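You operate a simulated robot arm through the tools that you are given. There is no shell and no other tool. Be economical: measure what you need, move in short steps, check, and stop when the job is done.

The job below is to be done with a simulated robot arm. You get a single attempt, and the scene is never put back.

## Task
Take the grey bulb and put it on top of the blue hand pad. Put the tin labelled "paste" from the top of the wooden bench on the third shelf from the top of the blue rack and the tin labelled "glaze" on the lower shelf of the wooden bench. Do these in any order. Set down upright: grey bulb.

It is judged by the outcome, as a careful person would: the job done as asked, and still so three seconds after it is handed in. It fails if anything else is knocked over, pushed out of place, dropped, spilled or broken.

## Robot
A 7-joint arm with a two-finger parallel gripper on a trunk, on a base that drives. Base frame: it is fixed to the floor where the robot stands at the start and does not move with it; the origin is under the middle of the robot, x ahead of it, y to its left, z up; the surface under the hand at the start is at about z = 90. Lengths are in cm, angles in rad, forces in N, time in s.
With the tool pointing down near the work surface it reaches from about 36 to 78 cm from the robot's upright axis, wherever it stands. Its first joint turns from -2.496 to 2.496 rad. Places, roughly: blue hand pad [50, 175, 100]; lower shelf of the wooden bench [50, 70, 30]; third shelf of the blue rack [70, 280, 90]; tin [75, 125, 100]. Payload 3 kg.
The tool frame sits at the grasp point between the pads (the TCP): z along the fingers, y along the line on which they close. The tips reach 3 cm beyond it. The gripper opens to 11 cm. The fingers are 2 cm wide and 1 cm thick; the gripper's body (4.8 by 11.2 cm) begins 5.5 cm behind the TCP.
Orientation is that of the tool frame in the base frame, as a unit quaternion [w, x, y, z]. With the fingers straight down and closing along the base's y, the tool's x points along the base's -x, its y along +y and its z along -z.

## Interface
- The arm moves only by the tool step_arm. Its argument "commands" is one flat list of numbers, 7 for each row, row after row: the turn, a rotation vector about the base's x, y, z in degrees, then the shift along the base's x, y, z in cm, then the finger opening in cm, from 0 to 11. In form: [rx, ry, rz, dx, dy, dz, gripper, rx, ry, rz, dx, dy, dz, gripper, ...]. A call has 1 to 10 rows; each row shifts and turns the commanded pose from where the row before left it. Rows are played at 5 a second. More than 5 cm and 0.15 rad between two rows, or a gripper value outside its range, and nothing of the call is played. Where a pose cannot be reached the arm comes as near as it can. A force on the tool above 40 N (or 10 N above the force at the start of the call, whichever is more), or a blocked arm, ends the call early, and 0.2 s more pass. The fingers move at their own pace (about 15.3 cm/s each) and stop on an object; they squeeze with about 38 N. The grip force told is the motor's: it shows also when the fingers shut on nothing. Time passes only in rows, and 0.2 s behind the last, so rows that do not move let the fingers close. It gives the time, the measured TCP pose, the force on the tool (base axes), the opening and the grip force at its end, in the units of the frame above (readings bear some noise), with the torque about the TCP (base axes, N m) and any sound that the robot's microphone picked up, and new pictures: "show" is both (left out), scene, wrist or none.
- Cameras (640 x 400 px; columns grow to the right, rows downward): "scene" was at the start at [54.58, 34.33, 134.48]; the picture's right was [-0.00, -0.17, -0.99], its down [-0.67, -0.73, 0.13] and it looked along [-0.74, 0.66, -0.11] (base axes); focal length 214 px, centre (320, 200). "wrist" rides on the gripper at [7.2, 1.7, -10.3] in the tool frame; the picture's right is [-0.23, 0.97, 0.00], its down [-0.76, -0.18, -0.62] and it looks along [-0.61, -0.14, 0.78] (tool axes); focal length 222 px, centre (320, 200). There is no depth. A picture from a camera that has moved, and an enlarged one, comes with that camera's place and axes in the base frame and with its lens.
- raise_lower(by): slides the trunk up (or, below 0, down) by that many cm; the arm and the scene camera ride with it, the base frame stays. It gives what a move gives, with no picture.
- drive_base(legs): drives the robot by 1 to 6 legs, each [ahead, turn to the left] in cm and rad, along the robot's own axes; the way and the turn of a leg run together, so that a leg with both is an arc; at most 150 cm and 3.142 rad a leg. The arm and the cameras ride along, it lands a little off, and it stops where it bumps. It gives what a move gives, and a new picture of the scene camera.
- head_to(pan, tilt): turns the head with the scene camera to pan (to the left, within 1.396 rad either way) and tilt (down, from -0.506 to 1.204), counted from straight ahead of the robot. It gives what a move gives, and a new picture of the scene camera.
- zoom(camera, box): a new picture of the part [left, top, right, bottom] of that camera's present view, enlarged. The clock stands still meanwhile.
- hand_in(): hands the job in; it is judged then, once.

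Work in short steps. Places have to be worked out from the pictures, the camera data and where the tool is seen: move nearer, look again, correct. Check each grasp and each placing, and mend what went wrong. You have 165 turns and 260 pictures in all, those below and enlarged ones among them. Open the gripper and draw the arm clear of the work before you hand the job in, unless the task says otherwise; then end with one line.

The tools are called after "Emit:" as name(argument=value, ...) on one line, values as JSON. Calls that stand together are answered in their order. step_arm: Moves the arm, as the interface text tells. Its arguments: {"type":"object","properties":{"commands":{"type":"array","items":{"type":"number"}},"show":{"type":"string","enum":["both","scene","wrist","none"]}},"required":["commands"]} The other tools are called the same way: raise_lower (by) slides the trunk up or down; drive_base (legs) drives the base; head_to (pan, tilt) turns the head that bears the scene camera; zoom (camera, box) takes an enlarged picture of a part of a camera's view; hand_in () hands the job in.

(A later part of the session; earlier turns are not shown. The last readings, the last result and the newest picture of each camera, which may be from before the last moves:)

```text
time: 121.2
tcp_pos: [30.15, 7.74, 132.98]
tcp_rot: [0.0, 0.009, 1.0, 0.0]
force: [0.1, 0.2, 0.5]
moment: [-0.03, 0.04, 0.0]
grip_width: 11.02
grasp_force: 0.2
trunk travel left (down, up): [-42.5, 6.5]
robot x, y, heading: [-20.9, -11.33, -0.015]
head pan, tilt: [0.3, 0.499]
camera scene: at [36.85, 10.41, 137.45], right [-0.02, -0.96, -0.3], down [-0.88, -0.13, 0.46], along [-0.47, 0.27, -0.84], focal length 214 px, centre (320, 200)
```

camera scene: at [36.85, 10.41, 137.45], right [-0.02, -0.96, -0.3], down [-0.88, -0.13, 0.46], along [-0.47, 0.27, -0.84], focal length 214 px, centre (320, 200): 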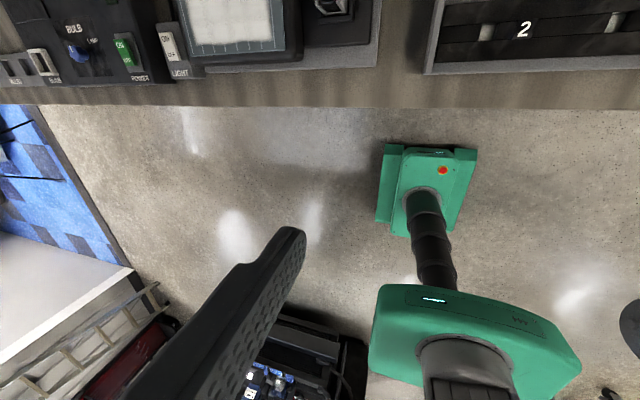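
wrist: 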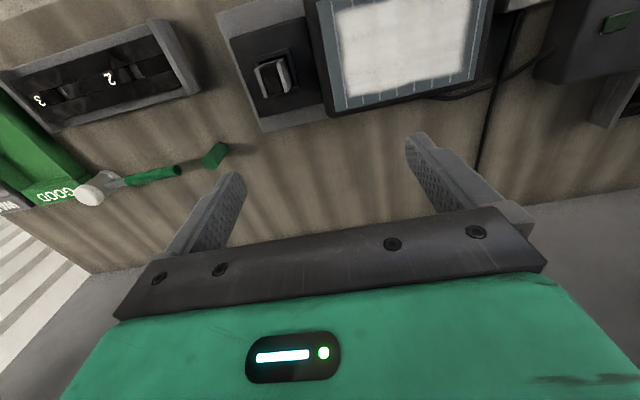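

Those are not the bulb. I back off and lower the trunk to search the right half of the lower shelf.

Emit:
drive_base(legs=[[-50, 0], [0, 1.571], [45, 0], [0, -1.571]])

Emit:
raise_lower(by=-40)

Emit:
head_to(pan=0.0, tilt=-0.506)

Emit:
zoom(camera="scene", box=[0, 0, 320, 200])

Emit:
zoom(camera="scene", box=[320, 0, 640, 200])

```text
time: 134.3
tcp_pos: [-19.06, 52.77, 132.98]
tcp_rot: [0.0, 0.012, 1.0, 0.0]
force: [-0.1, 0.4, 0.6]
moment: [0.03, -0.02, 0.04]
grip_width: 10.98
grasp_force: 0.1
trunk travel left (down, up): [-42.5, 6.5]
robot x, y, heading: [-70.49, 36.43, 0.0]
head pan, tilt: [0.3, 0.499]
camera scene: at [-12.28, 55.42, 137.45], right [-0.02, -0.96, -0.3], down [-0.88, -0.12, 0.46], along [-0.47, 0.27, -0.84], focal length 214 px, centre (320, 200)
```

scene: 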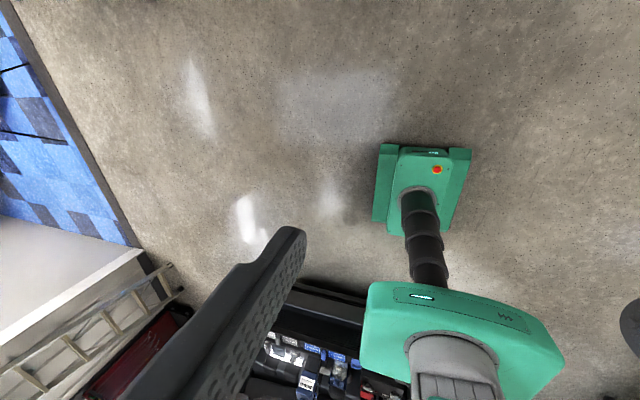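

```text
time: 138.1
tcp_pos: [-18.91, 52.97, 92.96]
tcp_rot: [0.001, 0.01, 1.0, 0.001]
force: [0.1, 1.0, 0.3]
moment: [0.01, 0.02, -0.02]
grip_width: 10.98
grasp_force: 0.1
trunk travel left (down, up): [-2.5, 46.5]
robot x, y, heading: [-70.51, 37.08, -0.007]
head pan, tilt: [0.3, 0.499]
```

```text
time: 139.4
tcp_pos: [-19.0, 52.82, 92.89]
tcp_rot: [-0.001, 0.01, 1.0, -0.001]
force: [-0.3, 0.2, 0.4]
moment: [-0.04, 0.02, 0.02]
grip_width: 11.03
grasp_force: 0.1
trunk travel left (down, up): [-2.5, 46.5]
robot x, y, heading: [-70.3, 36.78, -0.01]
head pan, tilt: [0.0, -0.499]
camera scene: at [-3.77, 52.54, 99.49], right [-0.02, -1.0, 0.0], down [-0.88, 0.02, -0.48], along [0.48, -0.01, -0.88], focal length 214 px, centre (320, 200)
```

scene: 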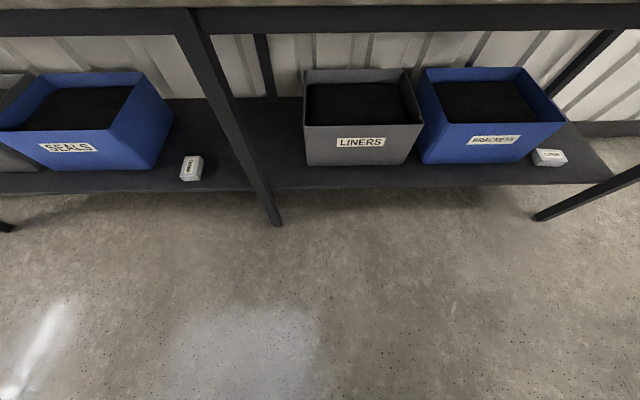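

```text
2.00 times, centred on (160, 100) of scene
camera zoom: at [-3.77, 52.54, 99.49], right [-0.02, -1.0, 0.0], down [-0.88, 0.02, -0.48], along [0.48, -0.01, -0.88], focal length 429 px, centre (640, 400)
```

zoom: 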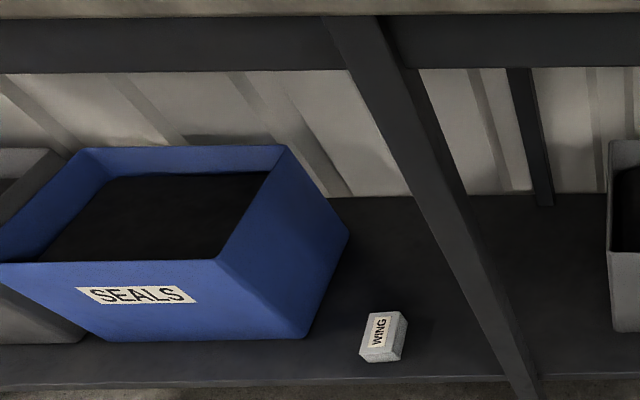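

```text
2.00 times, centred on (480, 100) of scene
camera zoom: at [-3.77, 52.54, 99.49], right [-0.02, -1.0, 0.0], down [-0.88, 0.02, -0.48], along [0.48, -0.01, -0.88], focal length 429 px, centre (0, 400)
```

zoom: 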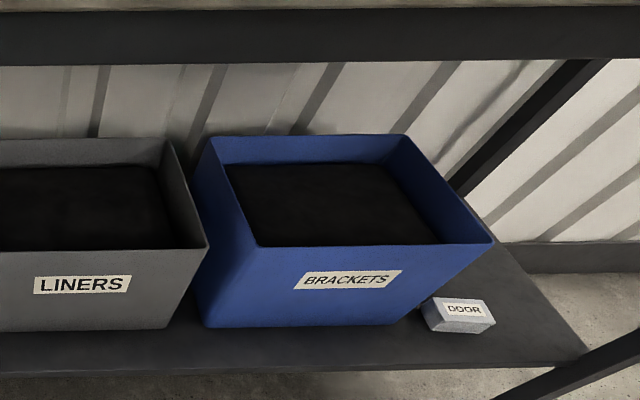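

The lower shelf has a clear spot between SEALS and LINERS next to the WING block, but no bulb. I return to the start spot with the trunk up, to inspect the object in the socket beside the light box (~(49,21)).

Emit:
raise_lower(by=35)

Emit:
drive_base(legs=[[0, -1.571], [34, 0], [0, 1.571], [58, 0]])

Emit:
step_arm(commands=[0, 0, 0, 0, 0, 0, 11])

```text
time: 142.8
tcp_pos: [-19.08, 52.96, 128.05]
tcp_rot: [0.0, 0.011, 1.0, 0.001]
force: [-0.8, -0.4, 0.4]
moment: [0.0, 0.0, -0.03]
grip_width: 11.01
grasp_force: 0.0
trunk travel left (down, up): [-37.5, 11.5]
robot x, y, heading: [-70.4, 36.82, -0.005]
head pan, tilt: [0.0, -0.499]
```

```text
time: 155.8
tcp_pos: [38.83, 20.56, 127.96]
tcp_rot: [-0.001, 0.0, 1.0, 0.0]
force: [-0.3, -0.5, 0.1]
moment: [-0.01, -0.01, -0.02]
grip_width: 11.01
grasp_force: 0.2
trunk travel left (down, up): [-37.5, 11.5]
robot x, y, heading: [-11.87, 3.49, 0.018]
head pan, tilt: [0.0, -0.499]
camera scene: at [54.16, 20.74, 134.46], right [0.0, -1.0, 0.0], down [-0.88, 0.0, -0.48], along [0.48, 0.0, -0.88], focal length 214 px, centre (320, 200)
```

scene: 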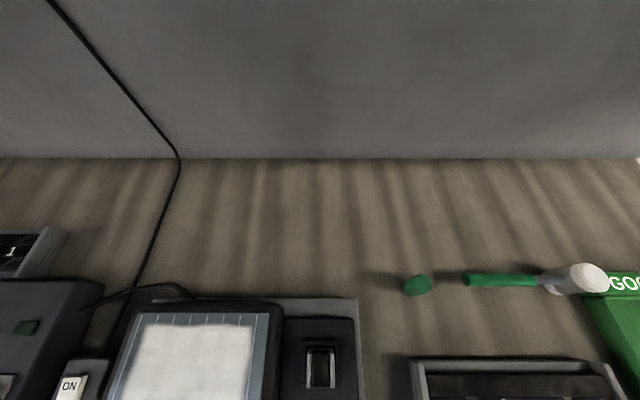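

```text
time: 156.2
tcp_pos: [38.8, 20.71, 128.13]
tcp_rot: [0.0, -0.002, 1.0, 0.0]
force: [0.4, -0.7, 0.6]
moment: [0.02, 0.02, 0.03]
grip_width: 10.99
grasp_force: 0.0
trunk travel left (down, up): [-37.5, 11.5]
robot x, y, heading: [-11.73, 3.44, 0.013]
head pan, tilt: [0.0, -0.499]
camera scene: at [54.13, 20.74, 134.51], right [0.0, -1.0, 0.0], down [-0.88, 0.0, -0.48], along [0.48, 0.0, -0.88], focal length 214 px, centre (320, 200)
camera wrist: at [31.37, 22.42, 138.46], right [0.22, 0.97, 0.0], down [0.76, -0.18, 0.62], along [0.61, -0.14, -0.78], focal length 222 px, centre (320, 200)
```

scene: 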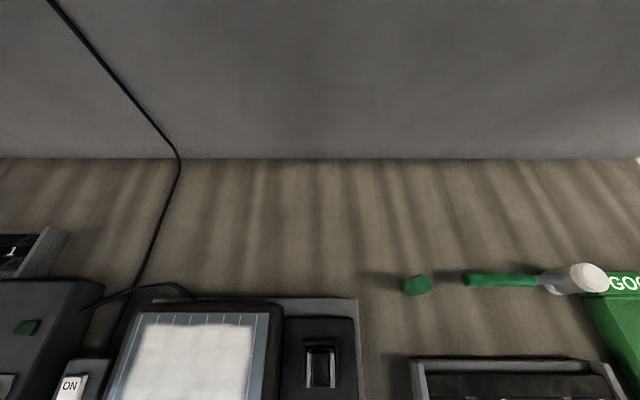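
wrist: 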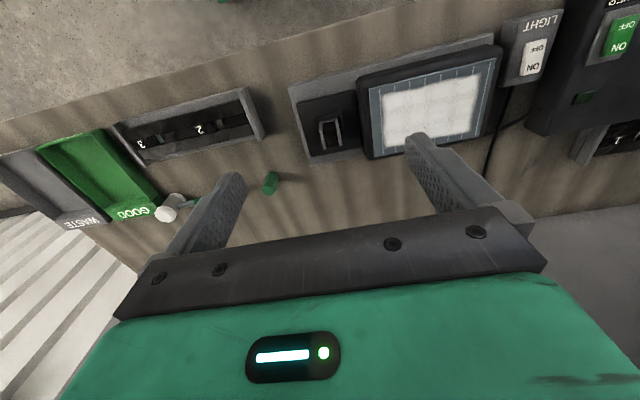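

Emit:
zoom(camera="wrist", box=[280, 95, 376, 155])

Emit:
zoom(camera="scene", box=[288, 335, 352, 375])

Emit:
zoom(camera="wrist", box=[110, 85, 270, 185])

```text
6.67 times, centred on (328, 125) of wrist
camera zoom: at [31.37, 22.42, 138.46], right [0.22, 0.97, 0.0], down [0.76, -0.18, 0.62], along [0.61, -0.14, -0.78], focal length 1481 px, centre (267, 700)
```

zoom: 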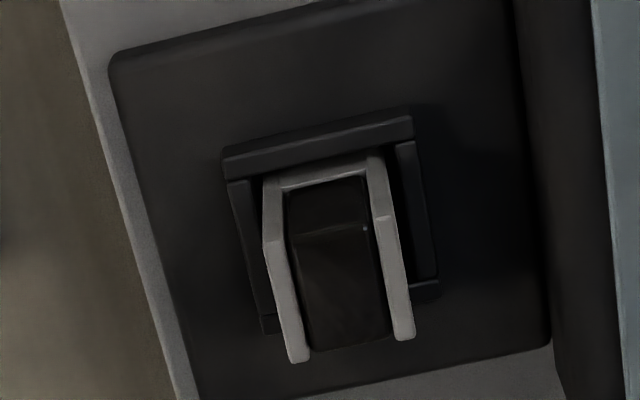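

```text
10.00 times, centred on (320, 355) of scene
camera zoom: at [54.13, 20.74, 134.51], right [0.0, -1.0, 0.0], down [-0.88, 0.0, -0.48], along [0.48, 0.0, -0.88], focal length 2145 px, centre (320, -1350)
```

zoom: 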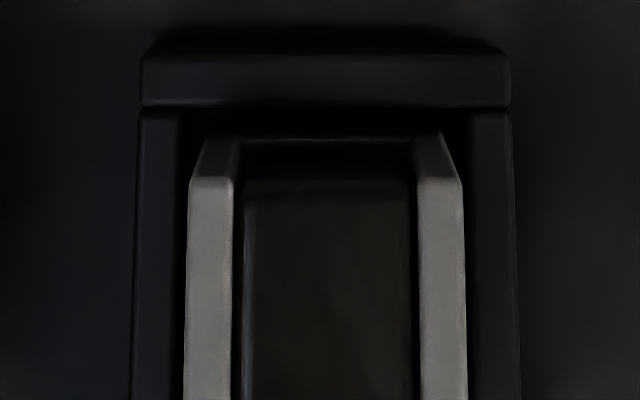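

```text
4.00 times, centred on (190, 135) of wrist
camera zoom: at [31.37, 22.42, 138.46], right [0.22, 0.97, 0.0], down [0.76, -0.18, 0.62], along [0.61, -0.14, -0.78], focal length 888 px, centre (840, 460)
```

zoom: 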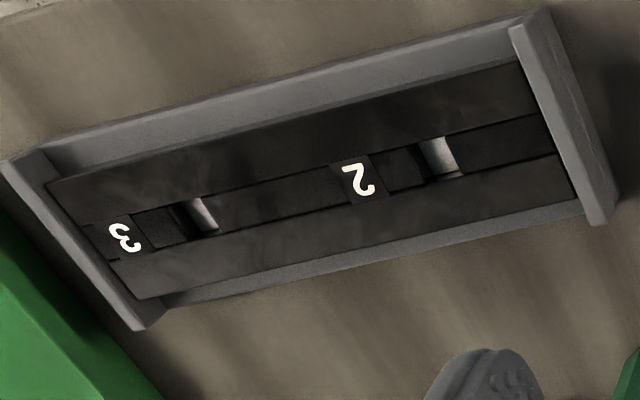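

Emit:
zoom(camera="wrist", box=[0, 90, 240, 240])

Emit:
zoom(camera="wrist", box=[480, 0, 640, 100])

Emit:
head_to(pan=-1.35, tilt=-0.3)

```text
2.67 times, centred on (120, 165) of wrist
camera zoom: at [31.37, 22.42, 138.46], right [0.22, 0.97, 0.0], down [0.76, -0.18, 0.62], along [0.61, -0.14, -0.78], focal length 592 px, centre (853, 293)
```

zoom: 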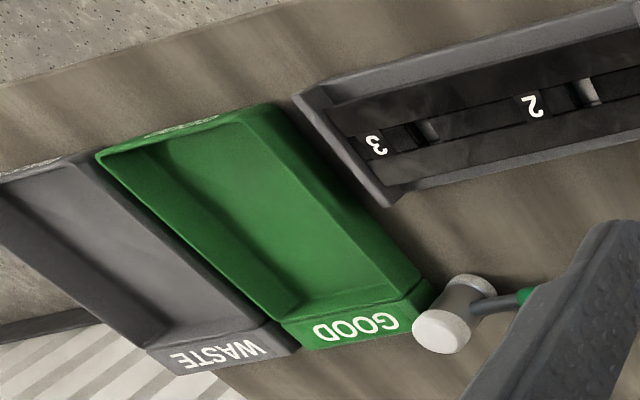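

```text
4.00 times, centred on (560, 50) of wrist
camera zoom: at [31.37, 22.42, 138.46], right [0.22, 0.97, 0.0], down [0.76, -0.18, 0.62], along [0.61, -0.14, -0.78], focal length 888 px, centre (-640, 800)
```

zoom: 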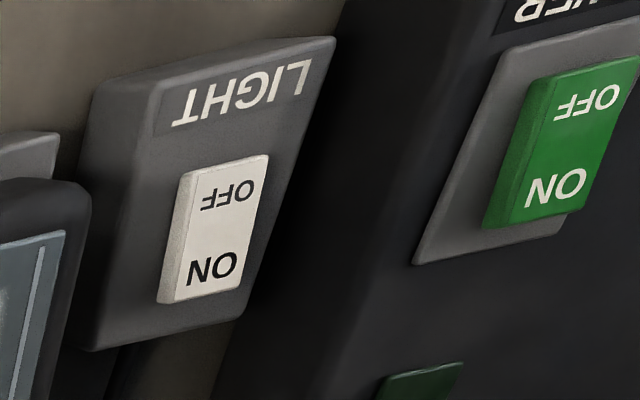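

```text
time: 157.7
tcp_pos: [38.71, 20.66, 128.06]
tcp_rot: [0.0, -0.001, 1.0, -0.001]
force: [-1.3, -0.6, 0.0]
moment: [-0.01, 0.02, -0.01]
grip_width: 10.98
grasp_force: 0.1
trunk travel left (down, up): [-37.5, 11.5]
robot x, y, heading: [-11.79, 3.31, 0.009]
head pan, tilt: [-1.349, -0.3]
camera scene: at [52.7, 13.08, 139.49], right [0.0, -0.22, 0.98], down [-0.95, -0.29, -0.06], along [0.3, -0.93, -0.21], focal length 214 px, centre (320, 200)
```

scene: 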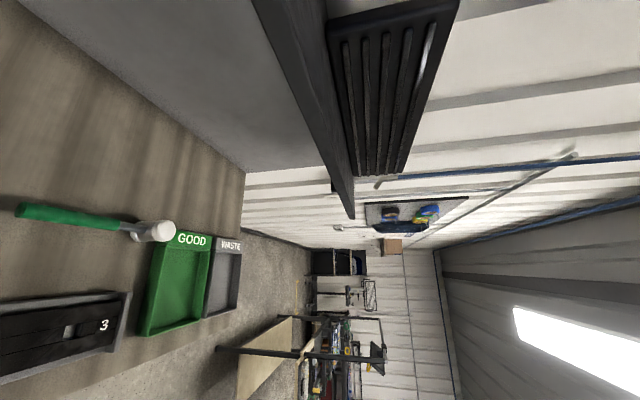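

I lower the hand to get a close wrist view of the socketed object.

Emit:
step_arm(commands=[0, 0, 0, -2, 0, -5, 11, 0, 0, 0, -2, 0, -5, 11, 0, 0, 0, 0, 0, -5, 11], show="wrist")

Emit:
zoom(camera="wrist", box=[240, 80, 400, 180])

```text
refused: row 1 steps farther than a row can; nothing moved
```

```text
4.00 times, centred on (320, 130) of wrist
camera zoom: at [31.37, 22.43, 138.46], right [0.22, 0.97, 0.0], down [0.76, -0.18, 0.62], along [0.61, -0.14, -0.78], focal length 888 px, centre (320, 480)
```

zoom: 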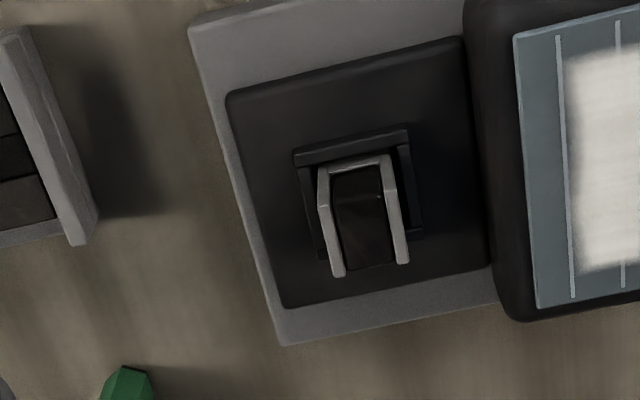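

Emit:
step_arm(commands=[0, 0, 0, -1, 0, -4.8, 11, 0, 0, 0, -1, 0, -4.8, 11, 0, 0, 0, -1, 0, -4.8, 11, 0, 0, 0, -1, 0, -4.8, 11], show="wrist")

Emit:
zoom(camera="wrist", box=[240, 120, 400, 220])

```text
time: 158.7
tcp_pos: [34.64, 20.53, 108.87]
tcp_rot: [-0.001, -0.001, 1.0, -0.001]
force: [0.4, 0.7, 0.4]
moment: [-0.01, 0.01, 0.01]
grip_width: 11.02
grasp_force: 0.1
trunk travel left (down, up): [-37.5, 11.5]
robot x, y, heading: [-12.29, 3.5, 0.02]
head pan, tilt: [-1.349, -0.3]
camera wrist: at [27.32, 22.29, 119.25], right [0.22, 0.97, 0.0], down [0.76, -0.17, 0.62], along [0.61, -0.14, -0.78], focal length 222 px, centre (320, 200)
```

wrist: 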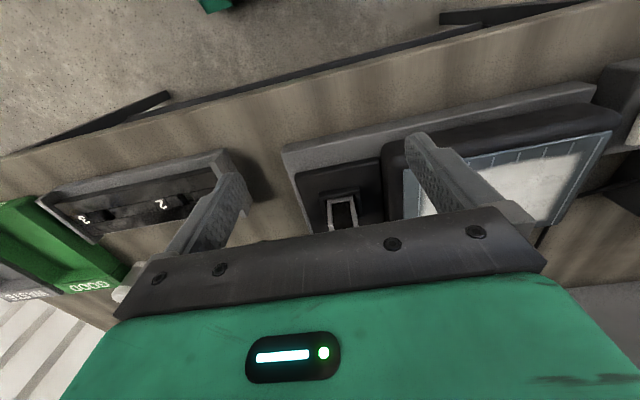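

```text
4.00 times, centred on (320, 170) of wrist
camera zoom: at [27.32, 22.29, 119.25], right [0.22, 0.97, 0.0], down [0.76, -0.17, 0.62], along [0.61, -0.14, -0.78], focal length 888 px, centre (320, 320)
```

zoom: 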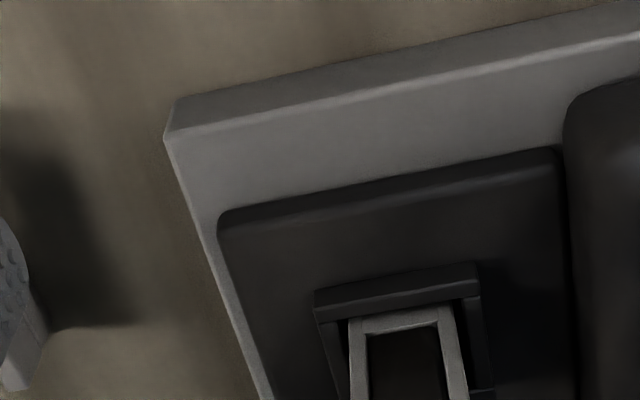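

Emit:
step_arm(commands=[0, -8, 0, 0, 0, 0, 11, 0, -8, 0, 0, 0, 0, 11, 0, -8, 0, 0, 0, 0, 11], show="wrist")

Emit:
zoom(camera="wrist", box=[260, 80, 420, 180])

```text
time: 159.5
tcp_pos: [34.81, 20.63, 109.02]
tcp_rot: [0.209, 0.0, 0.978, -0.001]
force: [-0.1, -0.5, 0.3]
moment: [-0.02, 0.04, 0.01]
grip_width: 11.0
grasp_force: 0.1
trunk travel left (down, up): [-37.5, 11.5]
robot x, y, heading: [-12.01, 3.53, 0.012]
head pan, tilt: [-1.349, -0.3]
camera wrist: at [23.77, 22.42, 115.45], right [0.2, 0.97, 0.09], down [0.44, -0.18, 0.88], along [0.87, -0.14, -0.46], focal length 222 px, centre (320, 200)
```

wrist: 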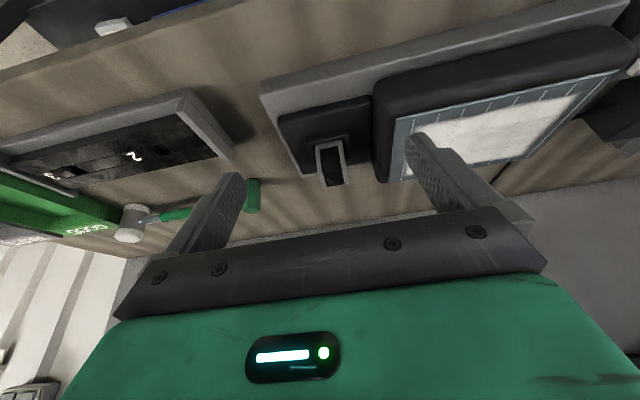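

```text
4.00 times, centred on (340, 130) of wrist
camera zoom: at [23.77, 22.42, 115.45], right [0.2, 0.97, 0.09], down [0.44, -0.18, 0.88], along [0.87, -0.14, -0.46], focal length 888 px, centre (240, 480)
```

zoom: 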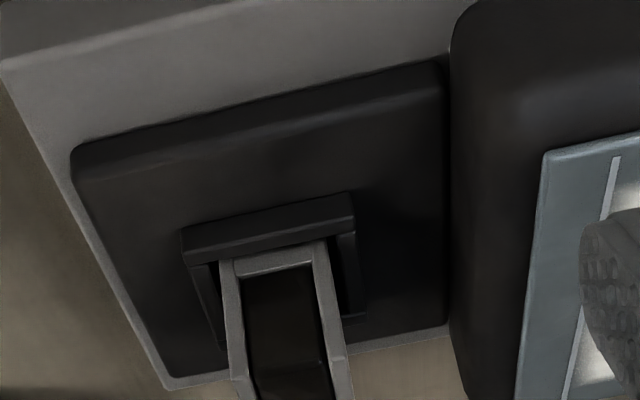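

The object is a roughly 4 cm wide grey housing sitting loosely in the light's square socket: it is the bulb (the light's own socket, spare holder empty). I judge it at (48.2, 20.6), top z≈101. I straighten the tool and move above it.

Emit:
step_arm(commands=[0, 8, 0, 0, 0, 3, 11, 0, 8, 0, 2, 0, 3, 11, 0, 8, 0, 4, 0, 0, 11, 0, 0, 0, 4, 0, 0, 8, 0, 0, 0, 3.4, 0, 0, 6.5], show="wrist")

Emit:
head_to(pan=0.0, tilt=0.1)

```text
time: 160.7
tcp_pos: [48.24, 20.67, 114.76]
tcp_rot: [-0.001, -0.001, 1.0, 0.0]
force: [-0.1, 0.2, -0.5]
moment: [0.0, -0.05, -0.02]
grip_width: 6.5
grasp_force: 0.2
trunk travel left (down, up): [-37.5, 11.5]
robot x, y, heading: [-11.88, 3.51, 0.019]
head pan, tilt: [-1.349, -0.3]
camera wrist: at [40.84, 22.45, 125.24], right [0.23, 0.97, 0.0], down [0.76, -0.18, 0.62], along [0.61, -0.14, -0.78], focal length 222 px, centre (320, 200)
```

wrist: 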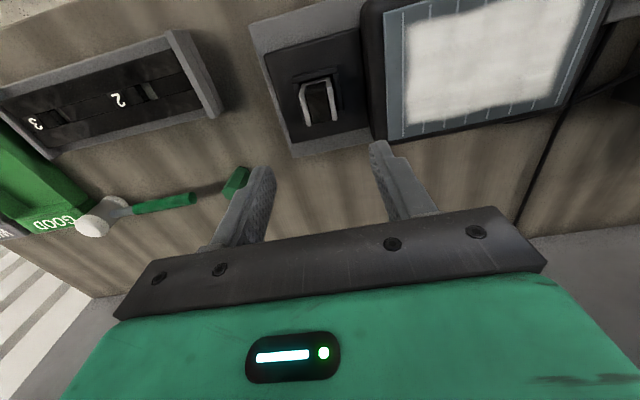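

```text
time: 162.2
tcp_pos: [48.18, 20.8, 114.93]
tcp_rot: [0.0, -0.001, 1.0, 0.0]
force: [0.4, -0.5, 0.6]
moment: [-0.01, 0.02, 0.02]
grip_width: 6.53
grasp_force: 0.1
trunk travel left (down, up): [-37.5, 11.5]
robot x, y, heading: [-12.06, 3.56, 0.017]
head pan, tilt: [0.0, 0.099]
camera scene: at [58.62, 20.76, 118.82], right [0.0, -1.0, 0.0], down [-0.99, 0.0, 0.1], along [-0.1, 0.0, -0.99], focal length 214 px, centre (320, 200)
```

scene: 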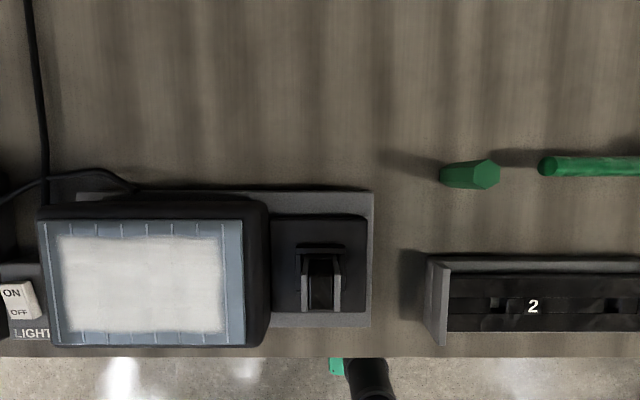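

The bulb is centred under the hand in y; its top is z≈99, socket frame top ≈94. I descend in steps with the fingers 6 cm open.

Emit:
step_arm(commands=[0, 0, 0, 0, 0, -4, 6, 0, 0, 0, 0, 0, -4, 6, 0, 0, 0, 0, 0, -3.5, 6])

```text
time: 163.0
tcp_pos: [48.21, 20.59, 103.3]
tcp_rot: [0.0, -0.002, 1.0, 0.0]
force: [-0.7, -0.1, -0.4]
moment: [0.01, 0.01, -0.01]
grip_width: 5.99
grasp_force: 0.0
trunk travel left (down, up): [-37.5, 11.5]
robot x, y, heading: [-12.01, 3.32, 0.016]
head pan, tilt: [0.0, 0.099]
camera scene: at [58.72, 20.65, 107.29], right [0.0, -1.0, 0.0], down [-1.0, 0.0, 0.1], along [-0.1, 0.0, -1.0], focal length 214 px, centre (320, 200)
camera wrist: at [40.86, 22.34, 113.72], right [0.22, 0.97, 0.0], down [0.76, -0.18, 0.62], along [0.61, -0.14, -0.78], focal length 222 px, centre (320, 200)
```

scene: 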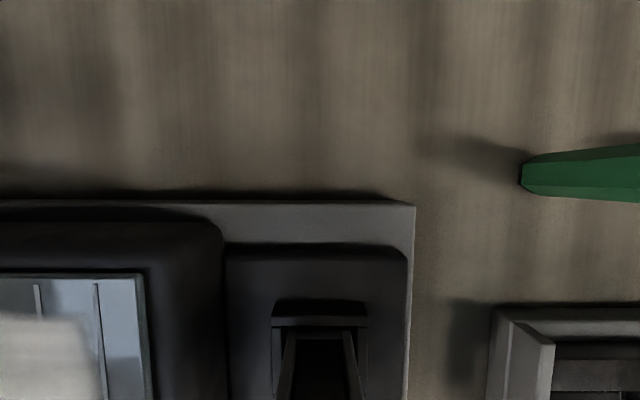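
wrist: 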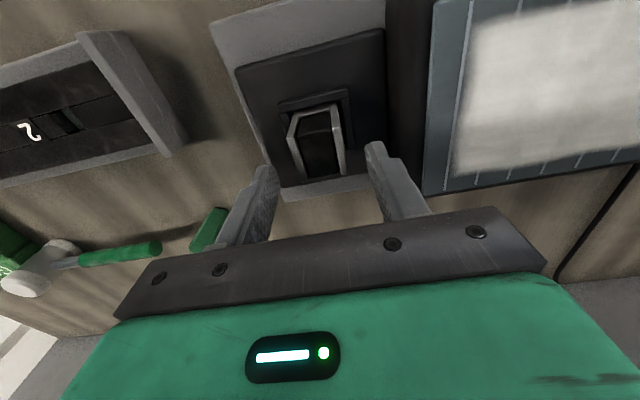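

Aligned. Down 5 more, then close.

Emit:
step_arm(commands=[0, 0, 0, 0, 0, -2.5, 6, 0, 0, 0, 0, 0, -2.3, 6], show="wrist")

Emit:
zoom(camera="wrist", box=[220, 80, 420, 205])

```text
time: 163.6
tcp_pos: [48.17, 20.64, 98.57]
tcp_rot: [0.0, -0.002, 1.0, 0.0]
force: [0.1, 0.1, -0.5]
moment: [0.0, 0.0, -0.01]
grip_width: 5.99
grasp_force: 0.0
trunk travel left (down, up): [-37.5, 11.5]
robot x, y, heading: [-12.49, 3.66, 0.016]
head pan, tilt: [0.0, 0.099]
camera wrist: at [40.8, 22.37, 108.97], right [0.22, 0.97, 0.0], down [0.76, -0.18, 0.62], along [0.61, -0.14, -0.78], focal length 222 px, centre (320, 200)
```

wrist: 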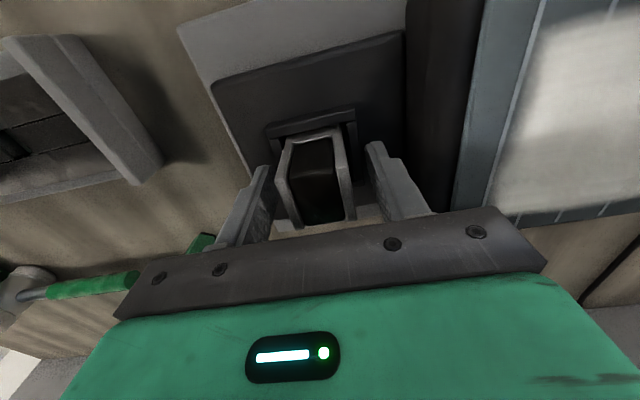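

```text
3.20 times, centred on (320, 142) of wrist
camera zoom: at [40.8, 22.37, 108.97], right [0.22, 0.97, 0.0], down [0.76, -0.18, 0.62], along [0.61, -0.14, -0.78], focal length 711 px, centre (320, 384)
```

zoom: 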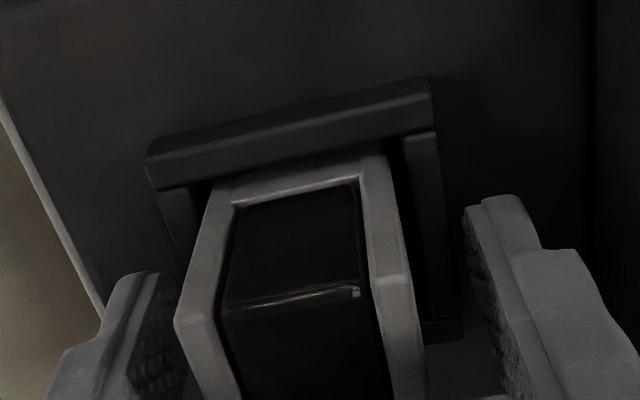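

The fingers straddle the bulb. I close.

Emit:
step_arm(commands=[0, 0, 0, 0, 0, 0, 3, 0, 0, 0, 0, 0, 0, 2, 0, 0, 0, 0, 0, 0, 2], show="wrist")

```text
time: 164.4
tcp_pos: [48.24, 20.68, 98.51]
tcp_rot: [0.0, -0.001, 1.0, 0.001]
force: [-2.5, 2.0, 1.5]
moment: [-0.13, 0.16, -0.05]
grip_width: 5.58
grasp_force: 44.7
trunk travel left (down, up): [-37.5, 11.5]
robot x, y, heading: [-11.93, 3.2, 0.017]
head pan, tilt: [0.0, 0.099]
camera wrist: at [40.79, 22.37, 108.99], right [0.22, 0.97, 0.0], down [0.76, -0.18, 0.62], along [0.61, -0.14, -0.78], focal length 222 px, centre (320, 200)
```

wrist: 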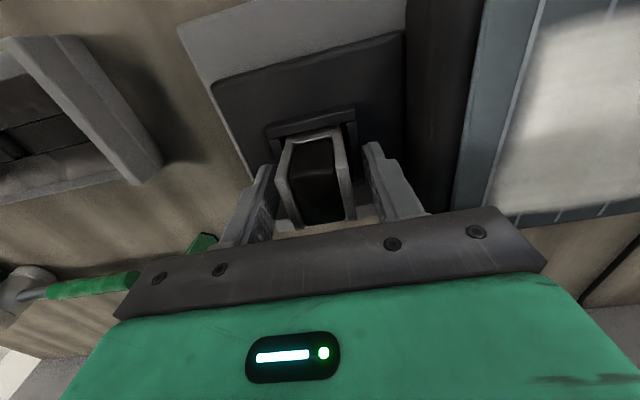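

Width 5.58 means the tips are on the socket frame, not the bulb. I reopen, rise 1.5 cm and close again.

Emit:
step_arm(commands=[0, 0, 0, 0, 0, 0, 6, 0, 0, 0, 0, 0, 0, 6, 0, 0, 0, 0, 0, 1.6, 6, 0, 0, 0, 0, 0, 0, 3.2, 0, 0, 0, 0, 0, 0, 2.5, 0, 0, 0, 0, 0, 0, 2.5], show="wrist")

```text
time: 165.8
tcp_pos: [48.26, 20.58, 100.1]
tcp_rot: [0.0, -0.001, 1.0, 0.0]
force: [0.1, 0.0, -0.4]
moment: [-0.01, 0.01, -0.01]
grip_width: 3.48
grasp_force: 38.2
trunk travel left (down, up): [-37.5, 11.5]
robot x, y, heading: [-11.68, 3.24, 0.016]
head pan, tilt: [0.0, 0.099]
camera wrist: at [40.76, 22.36, 110.55], right [0.22, 0.97, 0.0], down [0.76, -0.18, 0.62], along [0.61, -0.14, -0.78], focal length 222 px, centre (320, 200)
```

wrist: 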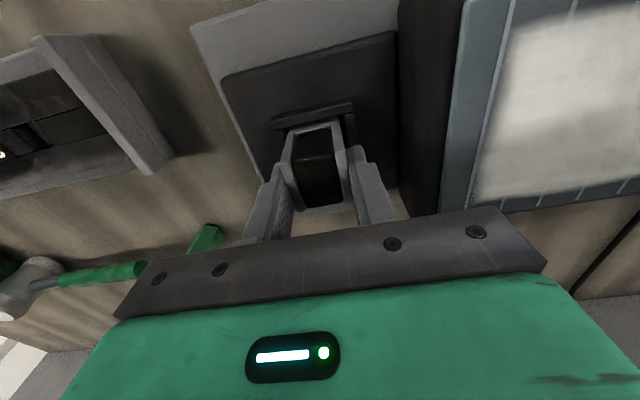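

Now it grips the bulb (3.48 cm). I lift slowly.

Emit:
step_arm(commands=[0, 0, 0, 0, 0, 0.7, 2.5, 0, 0, 0, 0, 0, 1, 2.5, 0, 0, 0, 0, 0, 2, 2.5, 0, 0, 0, 0, 0, 3, 2.5], show="both")

```text
time: 166.8
tcp_pos: [48.14, 20.65, 106.9]
tcp_rot: [0.0, -0.001, 1.0, 0.0]
force: [0.0, -0.7, -1.0]
moment: [0.0, 0.01, -0.01]
grip_width: 3.46
grasp_force: 38.1
trunk travel left (down, up): [-37.5, 11.5]
robot x, y, heading: [-11.67, 3.26, 0.017]
head pan, tilt: [0.0, 0.099]
camera scene: at [58.6, 20.73, 110.85], right [0.0, -1.0, 0.0], down [-1.0, 0.0, 0.1], along [-0.1, 0.0, -1.0], focal length 214 px, centre (320, 200)
camera wrist: at [40.75, 22.43, 117.28], right [0.23, 0.97, 0.0], down [0.76, -0.18, 0.62], along [0.61, -0.14, -0.78], focal length 222 px, centre (320, 200)
```

scene: 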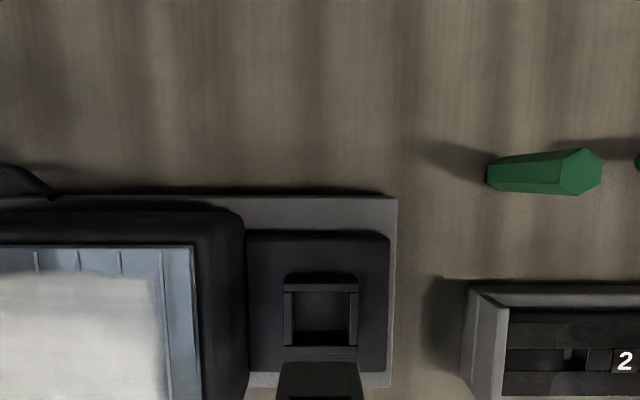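
wrist: 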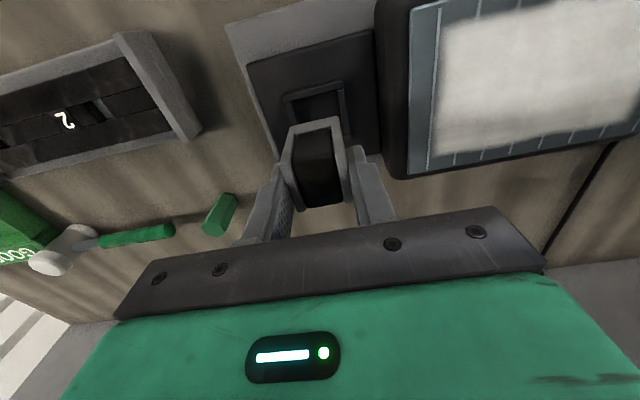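

The bulb came free. I raise the trunk and carry it to the pad area.

Emit:
raise_lower(by=11)

Emit:
head_to(pan=0.0, tilt=-0.35)

Emit:
drive_base(legs=[[-35, 0], [0, 1.555], [148, 0], [0, -1.571], [15, 0]])

```text
time: 168.2
tcp_pos: [48.17, 20.62, 117.82]
tcp_rot: [0.0, 0.0, 1.0, -0.001]
force: [0.2, -0.1, 0.0]
moment: [-0.03, 0.03, 0.02]
grip_width: 3.51
grasp_force: 38.3
trunk travel left (down, up): [-48.5, 0.5]
robot x, y, heading: [-11.94, 3.51, 0.016]
head pan, tilt: [0.0, 0.099]
```

```text
time: 169.1
tcp_pos: [48.12, 20.82, 117.87]
tcp_rot: [0.0, -0.001, 1.0, 0.0]
force: [-0.6, -1.4, -0.4]
moment: [-0.03, 0.0, 0.0]
grip_width: 3.52
grasp_force: 38.1
trunk travel left (down, up): [-48.5, 0.5]
robot x, y, heading: [-12.28, 3.22, 0.014]
head pan, tilt: [0.0, -0.351]
camera scene: at [62.43, 20.74, 123.41], right [0.0, -1.0, 0.0], down [-0.94, 0.0, -0.34], along [0.34, 0.0, -0.94], focal length 214 px, centre (320, 200)
```

scene: 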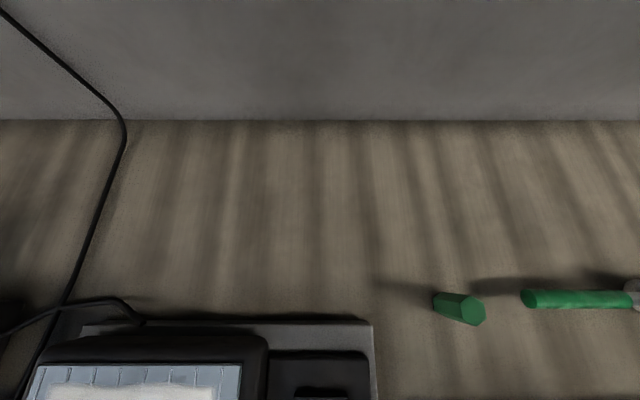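

```text
time: 187.1
tcp_pos: [29.1, 165.39, 117.88]
tcp_rot: [-0.002, 0.027, 1.0, 0.0]
force: [0.4, -1.1, -1.2]
moment: [0.07, 0.01, -0.02]
grip_width: 3.49
grasp_force: 38.7
trunk travel left (down, up): [-48.5, 0.5]
robot x, y, heading: [-32.01, 156.66, -0.038]
head pan, tilt: [0.0, -0.351]
camera scene: at [43.31, 164.7, 123.36], right [-0.05, -1.0, 0.0], down [-0.94, 0.05, -0.34], along [0.34, -0.02, -0.94], focal length 214 px, centre (320, 200)
```

scene: 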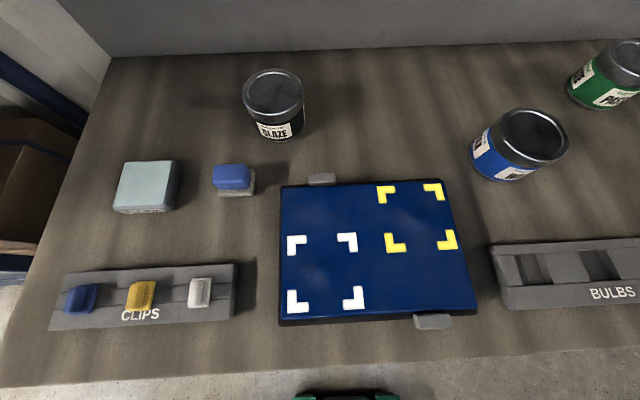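

I zoom on the pad candidates.

Emit:
zoom(camera="scene", box=[100, 140, 276, 250])

Emit:
zoom(camera="scene", box=[260, 160, 500, 340])

```text
3.64 times, centred on (188, 195) of scene
camera zoom: at [43.31, 164.7, 123.36], right [-0.05, -1.0, 0.0], down [-0.94, 0.05, -0.34], along [0.34, -0.02, -0.94], focal length 780 px, centre (800, 218)
```

zoom: 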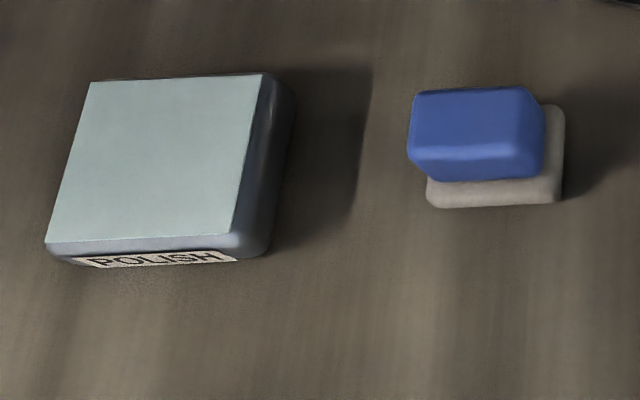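

```text
2.22 times, centred on (380, 250) of scene
camera zoom: at [43.31, 164.7, 123.36], right [-0.05, -1.0, 0.0], down [-0.94, 0.05, -0.34], along [0.34, -0.02, -0.94], focal length 477 px, centre (187, 89)
```

zoom: 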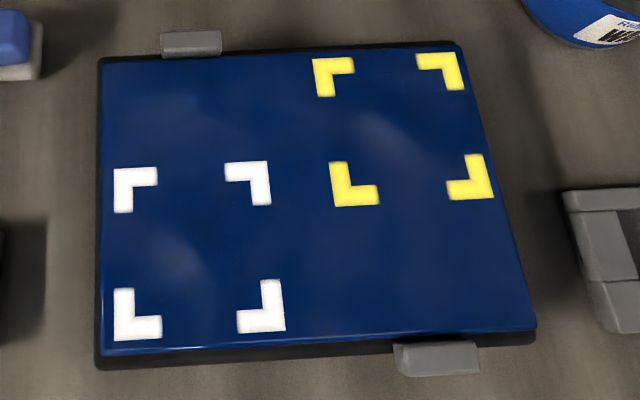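

The small block is a blue grip on a felt sole — a polishing hand pad, at about (56,177) which fits the hint. Before placing, I look back at the held bulb to see its bottom.

Emit:
head_to(pan=0.0, tilt=1.2)

Emit:
zoom(camera="scene", box=[220, 150, 420, 275])

```text
time: 188.8
tcp_pos: [29.1, 165.24, 117.96]
tcp_rot: [-0.001, 0.027, 1.0, 0.0]
force: [0.5, 0.0, -0.3]
moment: [0.01, 0.02, -0.01]
grip_width: 3.51
grasp_force: 37.6
trunk travel left (down, up): [-48.5, 0.5]
robot x, y, heading: [-31.87, 157.34, -0.04]
head pan, tilt: [0.0, 1.201]
camera scene: at [30.37, 165.25, 125.44], right [-0.05, -1.0, 0.0], down [-0.36, 0.02, 0.93], along [-0.93, 0.05, -0.36], focal length 214 px, centre (320, 200)
```

scene: 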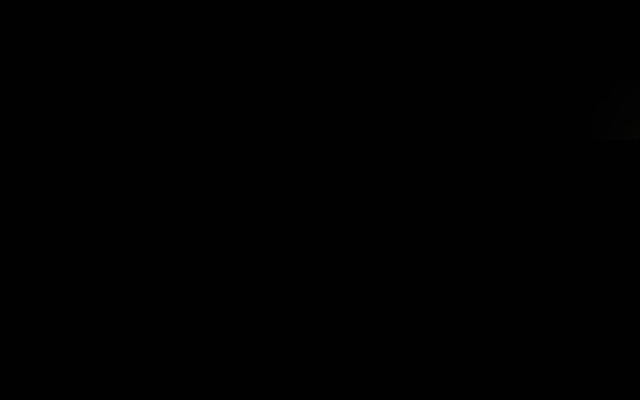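

```text
3.20 times, centred on (320, 212) of scene
camera zoom: at [30.37, 165.25, 125.44], right [-0.05, -1.0, 0.0], down [-0.36, 0.02, 0.93], along [-0.93, 0.05, -0.36], focal length 686 px, centre (320, 160)
```

zoom: 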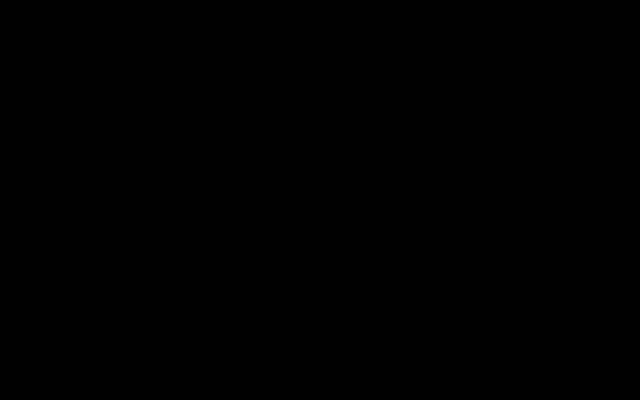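

That view sits inside the hand and shows nothing. The pad top triangulates to (58.5,177.3,95). I move the base nearer so the arm reaches it.

Emit:
head_to(pan=0.0, tilt=0.1)

Emit:
drive_base(legs=[[22, 0.04]])

```text
time: 190.1
tcp_pos: [28.93, 165.28, 117.83]
tcp_rot: [-0.001, 0.026, 1.0, 0.0]
force: [0.5, -0.6, 0.0]
moment: [0.0, 0.07, -0.02]
grip_width: 3.51
grasp_force: 38.0
trunk travel left (down, up): [-48.5, 0.5]
robot x, y, heading: [-31.5, 157.08, -0.037]
head pan, tilt: [0.0, 0.099]
camera scene: at [39.42, 164.78, 121.82], right [-0.05, -1.0, 0.0], down [-0.99, 0.05, 0.1], along [-0.1, 0.01, -0.99], focal length 214 px, centre (320, 200)
```

scene: 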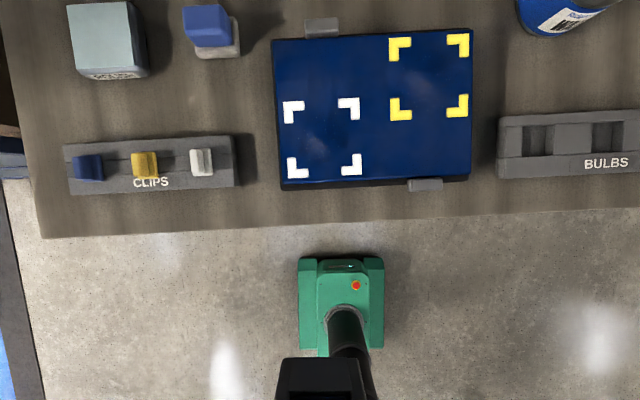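

```text
time: 191.8
tcp_pos: [50.77, 167.25, 117.81]
tcp_rot: [0.0, 0.008, 1.0, -0.001]
force: [-0.2, -0.4, 0.1]
moment: [0.0, 0.03, 0.02]
grip_width: 3.48
grasp_force: 37.7
trunk travel left (down, up): [-48.5, 0.5]
robot x, y, heading: [-9.72, 156.6, -0.0]
head pan, tilt: [0.0, 0.099]
camera scene: at [61.26, 167.11, 121.77], right [-0.01, -1.0, 0.0], down [-0.99, 0.01, 0.1], along [-0.1, 0.0, -0.99], focal length 214 px, centre (320, 200)
```

scene: 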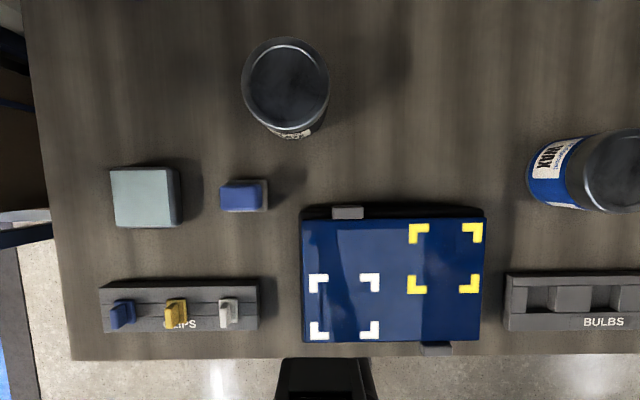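

Pad consistent at (58.8,177.2). I move the hand above it.

Emit:
step_arm(commands=[0, 0, 0, 2.6, 3.3, 0, 2.5, 0, 0, 0, 2.7, 3.3, 0, 2.5, 0, 0, 0, 2.7, 3.3, 0, 2.5, 0, 0, 0, 0, 0, -3, 2.5, 0, 0, 0, 0, 0, -4, 2.5], show="both")

Emit:
zoom(camera="wrist", box=[220, 60, 420, 185])

```text
time: 193.0
tcp_pos: [58.74, 177.19, 110.92]
tcp_rot: [0.0, 0.007, 1.0, -0.001]
force: [0.6, 0.6, -0.8]
moment: [0.01, -0.02, -0.04]
grip_width: 3.5
grasp_force: 38.3
trunk travel left (down, up): [-48.5, 0.5]
robot x, y, heading: [-9.69, 156.45, -0.004]
head pan, tilt: [0.0, 0.099]
camera scene: at [69.24, 177.08, 114.88], right [-0.01, -1.0, 0.0], down [-0.99, 0.01, 0.1], along [-0.1, 0.0, -1.0], focal length 214 px, centre (320, 200)
camera wrist: at [51.42, 179.08, 121.32], right [0.24, 0.97, 0.0], down [0.76, -0.19, 0.62], along [0.6, -0.15, -0.78], focal length 222 px, centre (320, 200)
```

scene: 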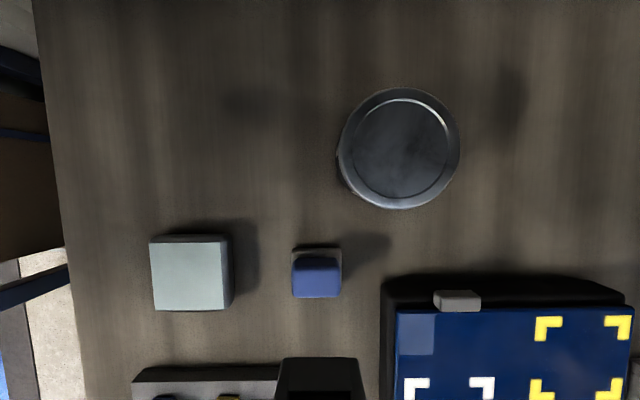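
wrist: 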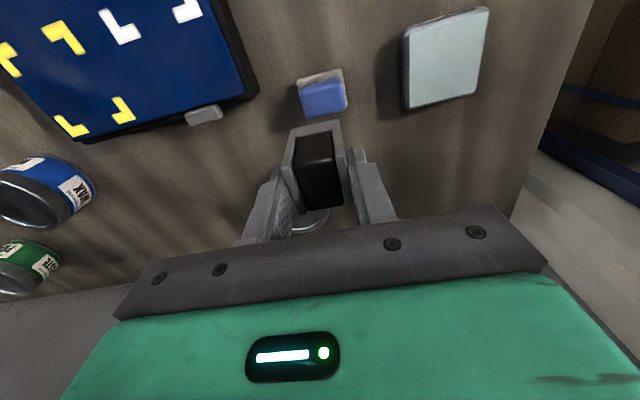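

```text
3.20 times, centred on (320, 122) of wrist
camera zoom: at [51.42, 179.08, 121.32], right [0.24, 0.97, 0.0], down [0.76, -0.19, 0.62], along [0.6, -0.15, -0.78], focal length 711 px, centre (320, 448)
```

zoom: 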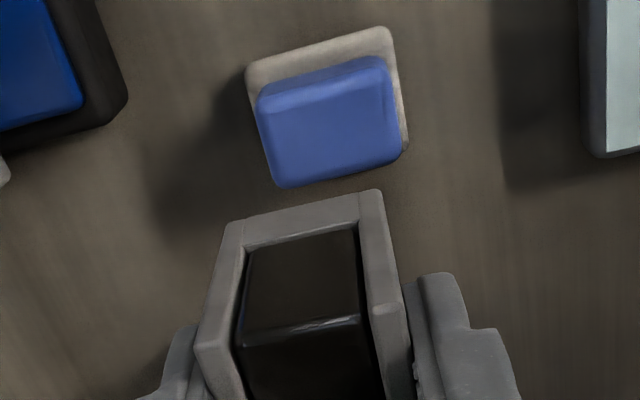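

Pad top centre refines to (58.7,177.4,94), hand is above it. I descend, slowly at the end, watching for contact.

Emit:
step_arm(commands=[0, 0, 0, 0, 0.2, -3, 2.5, 0, 0, 0, 0, 0, -3, 2.5], show="both")

Emit:
zoom(camera="wrist", box=[220, 60, 420, 185])

```text
time: 193.6
tcp_pos: [58.89, 177.38, 104.76]
tcp_rot: [-0.001, 0.008, 1.0, -0.001]
force: [-0.1, -0.4, -0.5]
moment: [-0.01, 0.03, 0.02]
grip_width: 3.48
grasp_force: 38.1
trunk travel left (down, up): [-48.5, 0.5]
robot x, y, heading: [-9.82, 156.92, -0.005]
head pan, tilt: [0.0, 0.099]
camera scene: at [69.16, 177.26, 108.7], right [-0.01, -1.0, 0.0], down [-0.99, 0.01, 0.1], along [-0.1, 0.0, -0.99], focal length 214 px, centre (320, 200)
camera wrist: at [51.35, 179.26, 115.18], right [0.24, 0.97, 0.0], down [0.76, -0.19, 0.62], along [0.6, -0.15, -0.78], focal length 222 px, centre (320, 200)
```

scene: 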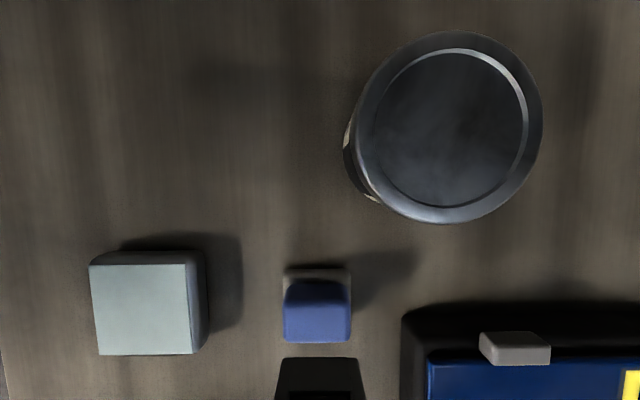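
wrist: 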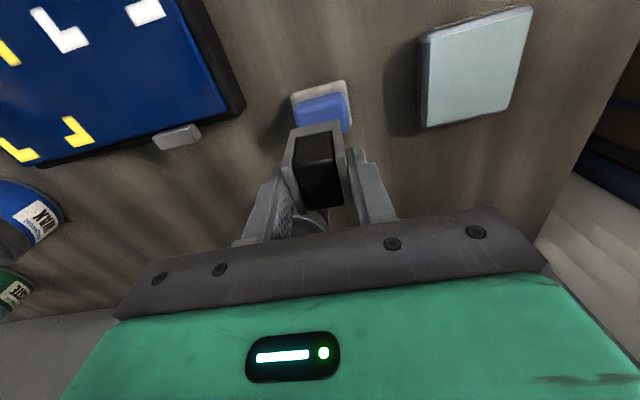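

```text
3.20 times, centred on (320, 122) of wrist
camera zoom: at [51.35, 179.26, 115.18], right [0.24, 0.97, 0.0], down [0.76, -0.19, 0.62], along [0.6, -0.15, -0.78], focal length 711 px, centre (320, 448)
```

zoom: 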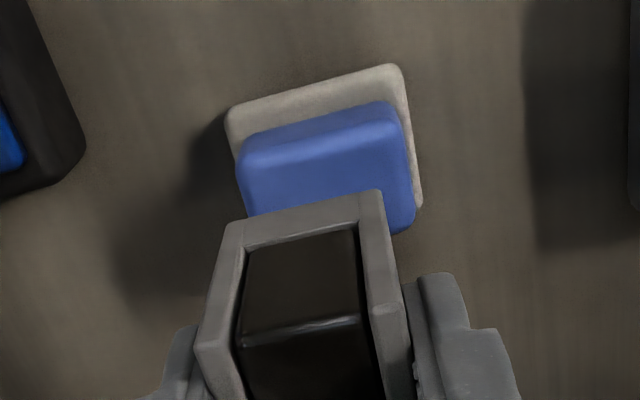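

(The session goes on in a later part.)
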